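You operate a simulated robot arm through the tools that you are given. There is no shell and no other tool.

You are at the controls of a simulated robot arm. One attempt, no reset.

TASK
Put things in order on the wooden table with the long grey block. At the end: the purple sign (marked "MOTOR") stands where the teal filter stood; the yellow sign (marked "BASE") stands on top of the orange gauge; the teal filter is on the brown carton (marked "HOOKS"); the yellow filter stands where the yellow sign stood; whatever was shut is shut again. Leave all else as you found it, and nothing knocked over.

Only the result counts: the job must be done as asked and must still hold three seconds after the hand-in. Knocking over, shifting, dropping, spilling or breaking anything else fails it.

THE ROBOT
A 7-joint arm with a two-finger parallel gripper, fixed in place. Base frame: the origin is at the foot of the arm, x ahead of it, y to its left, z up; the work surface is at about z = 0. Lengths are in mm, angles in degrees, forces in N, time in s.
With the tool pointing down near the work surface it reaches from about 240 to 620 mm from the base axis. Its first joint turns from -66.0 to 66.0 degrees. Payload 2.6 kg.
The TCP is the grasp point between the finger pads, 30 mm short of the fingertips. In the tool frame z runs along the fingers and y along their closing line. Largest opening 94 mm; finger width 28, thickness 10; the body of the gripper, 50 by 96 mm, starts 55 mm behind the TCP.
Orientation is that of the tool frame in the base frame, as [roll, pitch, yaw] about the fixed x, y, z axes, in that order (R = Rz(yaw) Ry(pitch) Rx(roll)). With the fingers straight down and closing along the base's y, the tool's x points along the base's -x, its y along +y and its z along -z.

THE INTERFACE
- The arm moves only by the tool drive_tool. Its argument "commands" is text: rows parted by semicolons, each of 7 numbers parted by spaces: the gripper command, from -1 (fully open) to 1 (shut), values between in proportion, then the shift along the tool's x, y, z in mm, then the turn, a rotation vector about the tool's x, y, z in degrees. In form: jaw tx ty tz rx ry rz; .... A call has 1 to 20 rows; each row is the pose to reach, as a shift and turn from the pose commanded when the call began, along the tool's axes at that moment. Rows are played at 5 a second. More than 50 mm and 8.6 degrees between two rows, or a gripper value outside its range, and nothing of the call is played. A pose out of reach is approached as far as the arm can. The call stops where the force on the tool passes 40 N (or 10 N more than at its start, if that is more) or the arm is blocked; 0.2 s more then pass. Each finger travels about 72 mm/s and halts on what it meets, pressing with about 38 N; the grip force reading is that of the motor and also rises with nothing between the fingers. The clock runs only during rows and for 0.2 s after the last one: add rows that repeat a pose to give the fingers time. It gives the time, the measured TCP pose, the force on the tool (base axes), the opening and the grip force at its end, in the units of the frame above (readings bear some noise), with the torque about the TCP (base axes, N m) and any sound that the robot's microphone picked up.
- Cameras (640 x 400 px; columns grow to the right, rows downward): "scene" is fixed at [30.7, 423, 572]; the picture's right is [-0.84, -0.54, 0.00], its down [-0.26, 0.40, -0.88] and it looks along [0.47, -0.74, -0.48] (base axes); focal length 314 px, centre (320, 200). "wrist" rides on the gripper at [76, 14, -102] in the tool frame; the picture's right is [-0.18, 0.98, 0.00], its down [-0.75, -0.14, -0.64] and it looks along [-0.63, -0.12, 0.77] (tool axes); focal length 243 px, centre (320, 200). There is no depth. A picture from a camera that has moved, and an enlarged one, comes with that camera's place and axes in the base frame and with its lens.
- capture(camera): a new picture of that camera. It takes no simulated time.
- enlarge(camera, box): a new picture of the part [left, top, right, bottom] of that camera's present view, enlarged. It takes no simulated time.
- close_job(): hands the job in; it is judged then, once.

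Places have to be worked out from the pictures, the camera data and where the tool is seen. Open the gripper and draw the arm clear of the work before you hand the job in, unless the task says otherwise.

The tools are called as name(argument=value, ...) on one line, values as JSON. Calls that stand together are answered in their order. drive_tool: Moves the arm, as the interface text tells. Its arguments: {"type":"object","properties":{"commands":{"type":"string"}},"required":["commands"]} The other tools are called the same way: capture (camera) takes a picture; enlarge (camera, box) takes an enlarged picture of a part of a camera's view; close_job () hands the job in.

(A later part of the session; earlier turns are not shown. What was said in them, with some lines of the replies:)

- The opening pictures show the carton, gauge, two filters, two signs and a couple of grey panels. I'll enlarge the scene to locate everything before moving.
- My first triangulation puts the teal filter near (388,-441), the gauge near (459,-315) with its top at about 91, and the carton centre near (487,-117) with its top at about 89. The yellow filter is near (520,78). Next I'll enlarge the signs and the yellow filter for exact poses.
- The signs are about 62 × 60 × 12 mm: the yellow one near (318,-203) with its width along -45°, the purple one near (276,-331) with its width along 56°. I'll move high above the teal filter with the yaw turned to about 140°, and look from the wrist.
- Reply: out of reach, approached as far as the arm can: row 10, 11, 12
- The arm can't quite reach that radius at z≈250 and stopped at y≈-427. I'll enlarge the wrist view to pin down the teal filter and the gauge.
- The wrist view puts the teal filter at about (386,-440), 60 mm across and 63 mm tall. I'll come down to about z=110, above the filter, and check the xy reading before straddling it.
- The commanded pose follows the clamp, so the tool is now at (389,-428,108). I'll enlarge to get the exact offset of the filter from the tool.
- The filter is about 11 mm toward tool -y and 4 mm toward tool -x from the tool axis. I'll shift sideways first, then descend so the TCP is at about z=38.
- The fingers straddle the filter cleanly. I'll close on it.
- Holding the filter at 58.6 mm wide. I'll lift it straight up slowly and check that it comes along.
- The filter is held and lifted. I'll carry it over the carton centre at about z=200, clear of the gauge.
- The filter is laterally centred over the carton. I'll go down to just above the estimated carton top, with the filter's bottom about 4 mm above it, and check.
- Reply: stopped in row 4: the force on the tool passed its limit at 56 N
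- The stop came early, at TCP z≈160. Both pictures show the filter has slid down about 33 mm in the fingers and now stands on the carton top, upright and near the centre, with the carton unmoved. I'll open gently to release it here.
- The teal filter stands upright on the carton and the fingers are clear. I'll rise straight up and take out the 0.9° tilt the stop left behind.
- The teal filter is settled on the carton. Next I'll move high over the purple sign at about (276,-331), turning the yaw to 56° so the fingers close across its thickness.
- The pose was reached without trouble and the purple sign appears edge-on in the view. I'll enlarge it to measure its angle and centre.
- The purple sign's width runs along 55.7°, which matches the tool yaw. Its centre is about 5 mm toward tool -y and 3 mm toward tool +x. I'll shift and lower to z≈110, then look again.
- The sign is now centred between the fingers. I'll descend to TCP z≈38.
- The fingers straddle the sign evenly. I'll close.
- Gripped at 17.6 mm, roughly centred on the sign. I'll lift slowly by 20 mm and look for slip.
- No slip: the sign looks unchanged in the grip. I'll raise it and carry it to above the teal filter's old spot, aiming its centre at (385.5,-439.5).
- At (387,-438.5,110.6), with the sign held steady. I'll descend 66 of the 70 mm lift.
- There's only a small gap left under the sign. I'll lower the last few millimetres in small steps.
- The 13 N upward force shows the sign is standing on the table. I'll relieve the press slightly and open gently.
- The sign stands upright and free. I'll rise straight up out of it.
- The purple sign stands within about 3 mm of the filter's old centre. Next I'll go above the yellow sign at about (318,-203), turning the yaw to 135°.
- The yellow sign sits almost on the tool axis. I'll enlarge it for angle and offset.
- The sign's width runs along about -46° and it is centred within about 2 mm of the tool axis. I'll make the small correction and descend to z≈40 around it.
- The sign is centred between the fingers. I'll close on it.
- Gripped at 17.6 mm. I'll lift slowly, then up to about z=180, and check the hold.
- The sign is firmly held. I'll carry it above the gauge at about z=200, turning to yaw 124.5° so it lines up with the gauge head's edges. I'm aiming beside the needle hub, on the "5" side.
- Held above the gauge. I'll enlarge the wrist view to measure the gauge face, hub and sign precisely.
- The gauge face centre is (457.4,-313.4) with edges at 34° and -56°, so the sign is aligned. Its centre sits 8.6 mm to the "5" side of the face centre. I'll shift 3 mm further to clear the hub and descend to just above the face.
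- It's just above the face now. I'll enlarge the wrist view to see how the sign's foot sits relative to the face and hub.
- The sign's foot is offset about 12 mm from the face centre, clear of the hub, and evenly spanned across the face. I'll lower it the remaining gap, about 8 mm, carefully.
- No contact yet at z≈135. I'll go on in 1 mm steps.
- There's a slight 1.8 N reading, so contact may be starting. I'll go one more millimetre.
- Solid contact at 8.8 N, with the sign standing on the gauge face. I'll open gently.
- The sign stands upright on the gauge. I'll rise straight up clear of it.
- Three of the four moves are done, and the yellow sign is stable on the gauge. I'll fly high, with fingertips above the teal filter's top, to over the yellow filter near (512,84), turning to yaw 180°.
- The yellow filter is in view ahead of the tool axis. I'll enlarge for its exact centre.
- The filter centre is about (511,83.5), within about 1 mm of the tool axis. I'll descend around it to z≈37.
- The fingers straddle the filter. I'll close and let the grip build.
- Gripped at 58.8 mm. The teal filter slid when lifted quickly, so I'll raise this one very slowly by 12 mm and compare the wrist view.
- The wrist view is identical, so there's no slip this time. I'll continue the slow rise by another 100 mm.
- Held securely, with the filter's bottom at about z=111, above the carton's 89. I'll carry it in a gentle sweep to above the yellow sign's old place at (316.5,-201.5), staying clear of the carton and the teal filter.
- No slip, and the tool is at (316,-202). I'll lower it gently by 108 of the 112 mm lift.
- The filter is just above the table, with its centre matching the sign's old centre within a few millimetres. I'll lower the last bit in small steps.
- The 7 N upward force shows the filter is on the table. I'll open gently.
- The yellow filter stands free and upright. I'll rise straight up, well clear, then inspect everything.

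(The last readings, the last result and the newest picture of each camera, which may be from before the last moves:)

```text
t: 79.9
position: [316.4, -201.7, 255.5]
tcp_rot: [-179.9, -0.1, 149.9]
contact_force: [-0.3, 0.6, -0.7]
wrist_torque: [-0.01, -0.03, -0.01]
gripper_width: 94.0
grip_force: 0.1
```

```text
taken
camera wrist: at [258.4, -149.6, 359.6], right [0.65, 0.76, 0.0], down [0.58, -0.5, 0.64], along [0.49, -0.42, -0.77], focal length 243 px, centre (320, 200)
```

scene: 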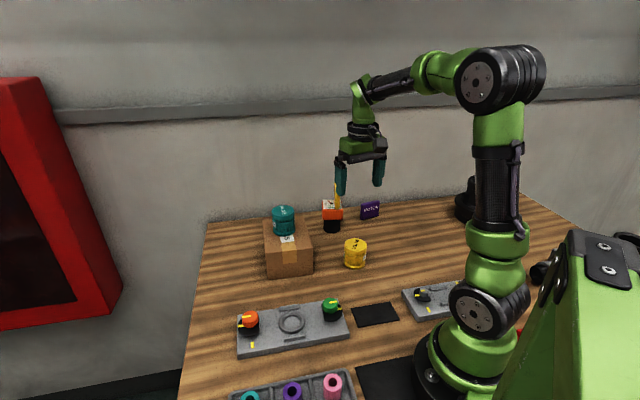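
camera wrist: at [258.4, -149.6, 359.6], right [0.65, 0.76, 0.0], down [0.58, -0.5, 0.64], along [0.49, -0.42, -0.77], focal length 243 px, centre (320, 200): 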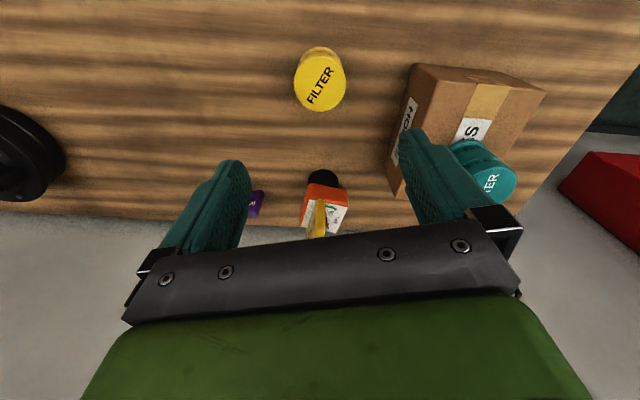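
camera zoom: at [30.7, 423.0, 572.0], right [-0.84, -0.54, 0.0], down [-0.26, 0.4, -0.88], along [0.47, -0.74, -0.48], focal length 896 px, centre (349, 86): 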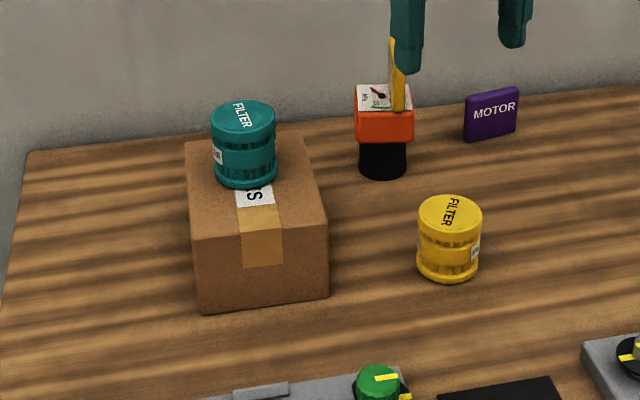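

All four items stand where asked, and the carton and gauge have not moved. I'll raise the arm and return it to about its starting pose, then take a last unobstructed look.

drive_tool(commands="-1 0 0 -15 0 0 0; -1 -2 15 -37 0 0 -3; -1 -6 40 -37 0 0 -8; -1 -9.5 66 -37 0 0 -13; -1 -13 92 -37 0 0 -18; -1 -17 118 -37 0 0 -23; -1 -21 144 -37 0 0 -27; -1 -24.2 167.2 -37 0 0 -30; -1 -24.2 167.2 -37 0 0 -30; -1 -24.2 167.2 -37 0 0 -30")

capture(camera="scene")

enlarge(camera="scene", box=[260, 170, 400, 280])

capture(camera="wrist")

```text
t: 82.1
position: [420.2, -67.0, 292.8]
tcp_rot: [180.0, -0.1, -180.0]
contact_force: [0.4, -0.1, 0.2]
wrist_torque: [-0.01, -0.04, 0.01]
gripper_width: 94.2
grip_force: 0.1
```

```text
taken
```

scene: 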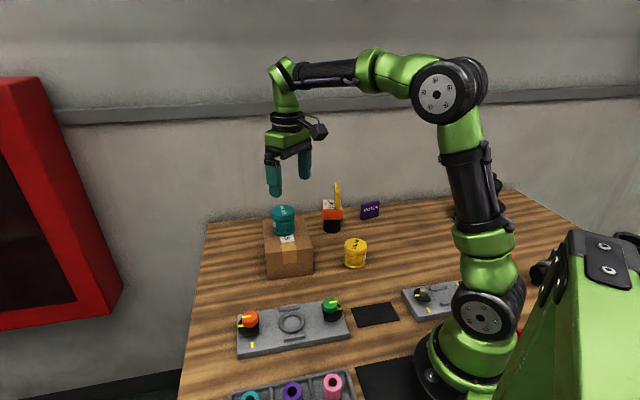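

```text
3.64 times, centred on (330, 225) of scene
camera zoom: at [30.7, 423.0, 572.0], right [-0.84, -0.54, 0.0], down [-0.26, 0.4, -0.88], along [0.47, -0.74, -0.48], focal length 1140 px, centre (284, 109)
```

zoom: 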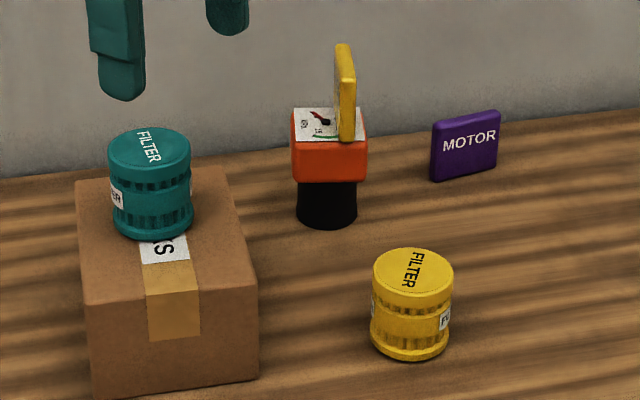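

```text
taken
camera wrist: at [345.6, -53.7, 395.5], right [0.18, 0.98, 0.0], down [0.76, -0.14, 0.64], along [0.63, -0.12, -0.77], focal length 243 px, centre (320, 200)
```

wrist: 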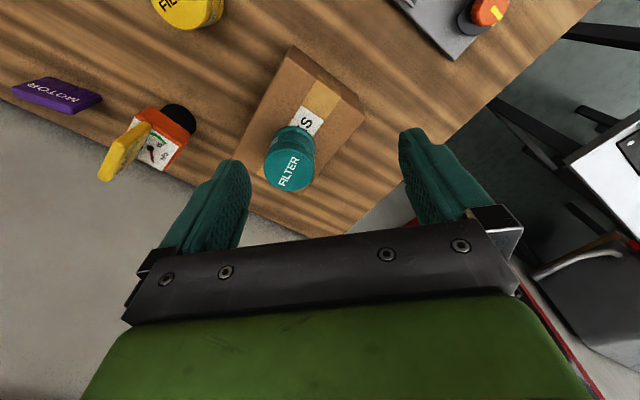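

The final pictures show all four placements done: teal filter on the carton, purple sign on the teal filter's old spot, yellow sign upright on the gauge, and yellow filter where the yellow sign stood. Nothing else has moved, I opened nothing that needs shutting, and the gripper is open and clear, so I'm handing in.

close_job()

```text
The job is handed in.
```

The job is handed in. All four items are where you asked, standing upright in the final pictures:

- **Teal filter:** near the centre of the brown carton's top.
- **Purple sign:** on the teal filter's old spot, within about 3 mm by my measurements.
- **Yellow sign:** on top of the orange gauge. I set it about 12 mm off the centre of the face so it rests beside the needle hub rather than on it.
- **Yellow filter:** where the yellow sign stood, within a few millimetres.

**Incident on the way:** the teal filter slid about 33 mm down in the fingers when I lifted it. It then touched the carton earlier than planned, with a 56 N contact that stopped the arm. It stayed upright, and the carton had not moved afterwards. I lifted the yellow filter much more slowly and it did not slip.

The carton and the gauge are where they were, I saw no change in anything else, and nothing was knocked over. I opened nothing, so there was nothing to shut again. The gripper is open and the arm is back near its starting pose. The hand-in returned no verdict.
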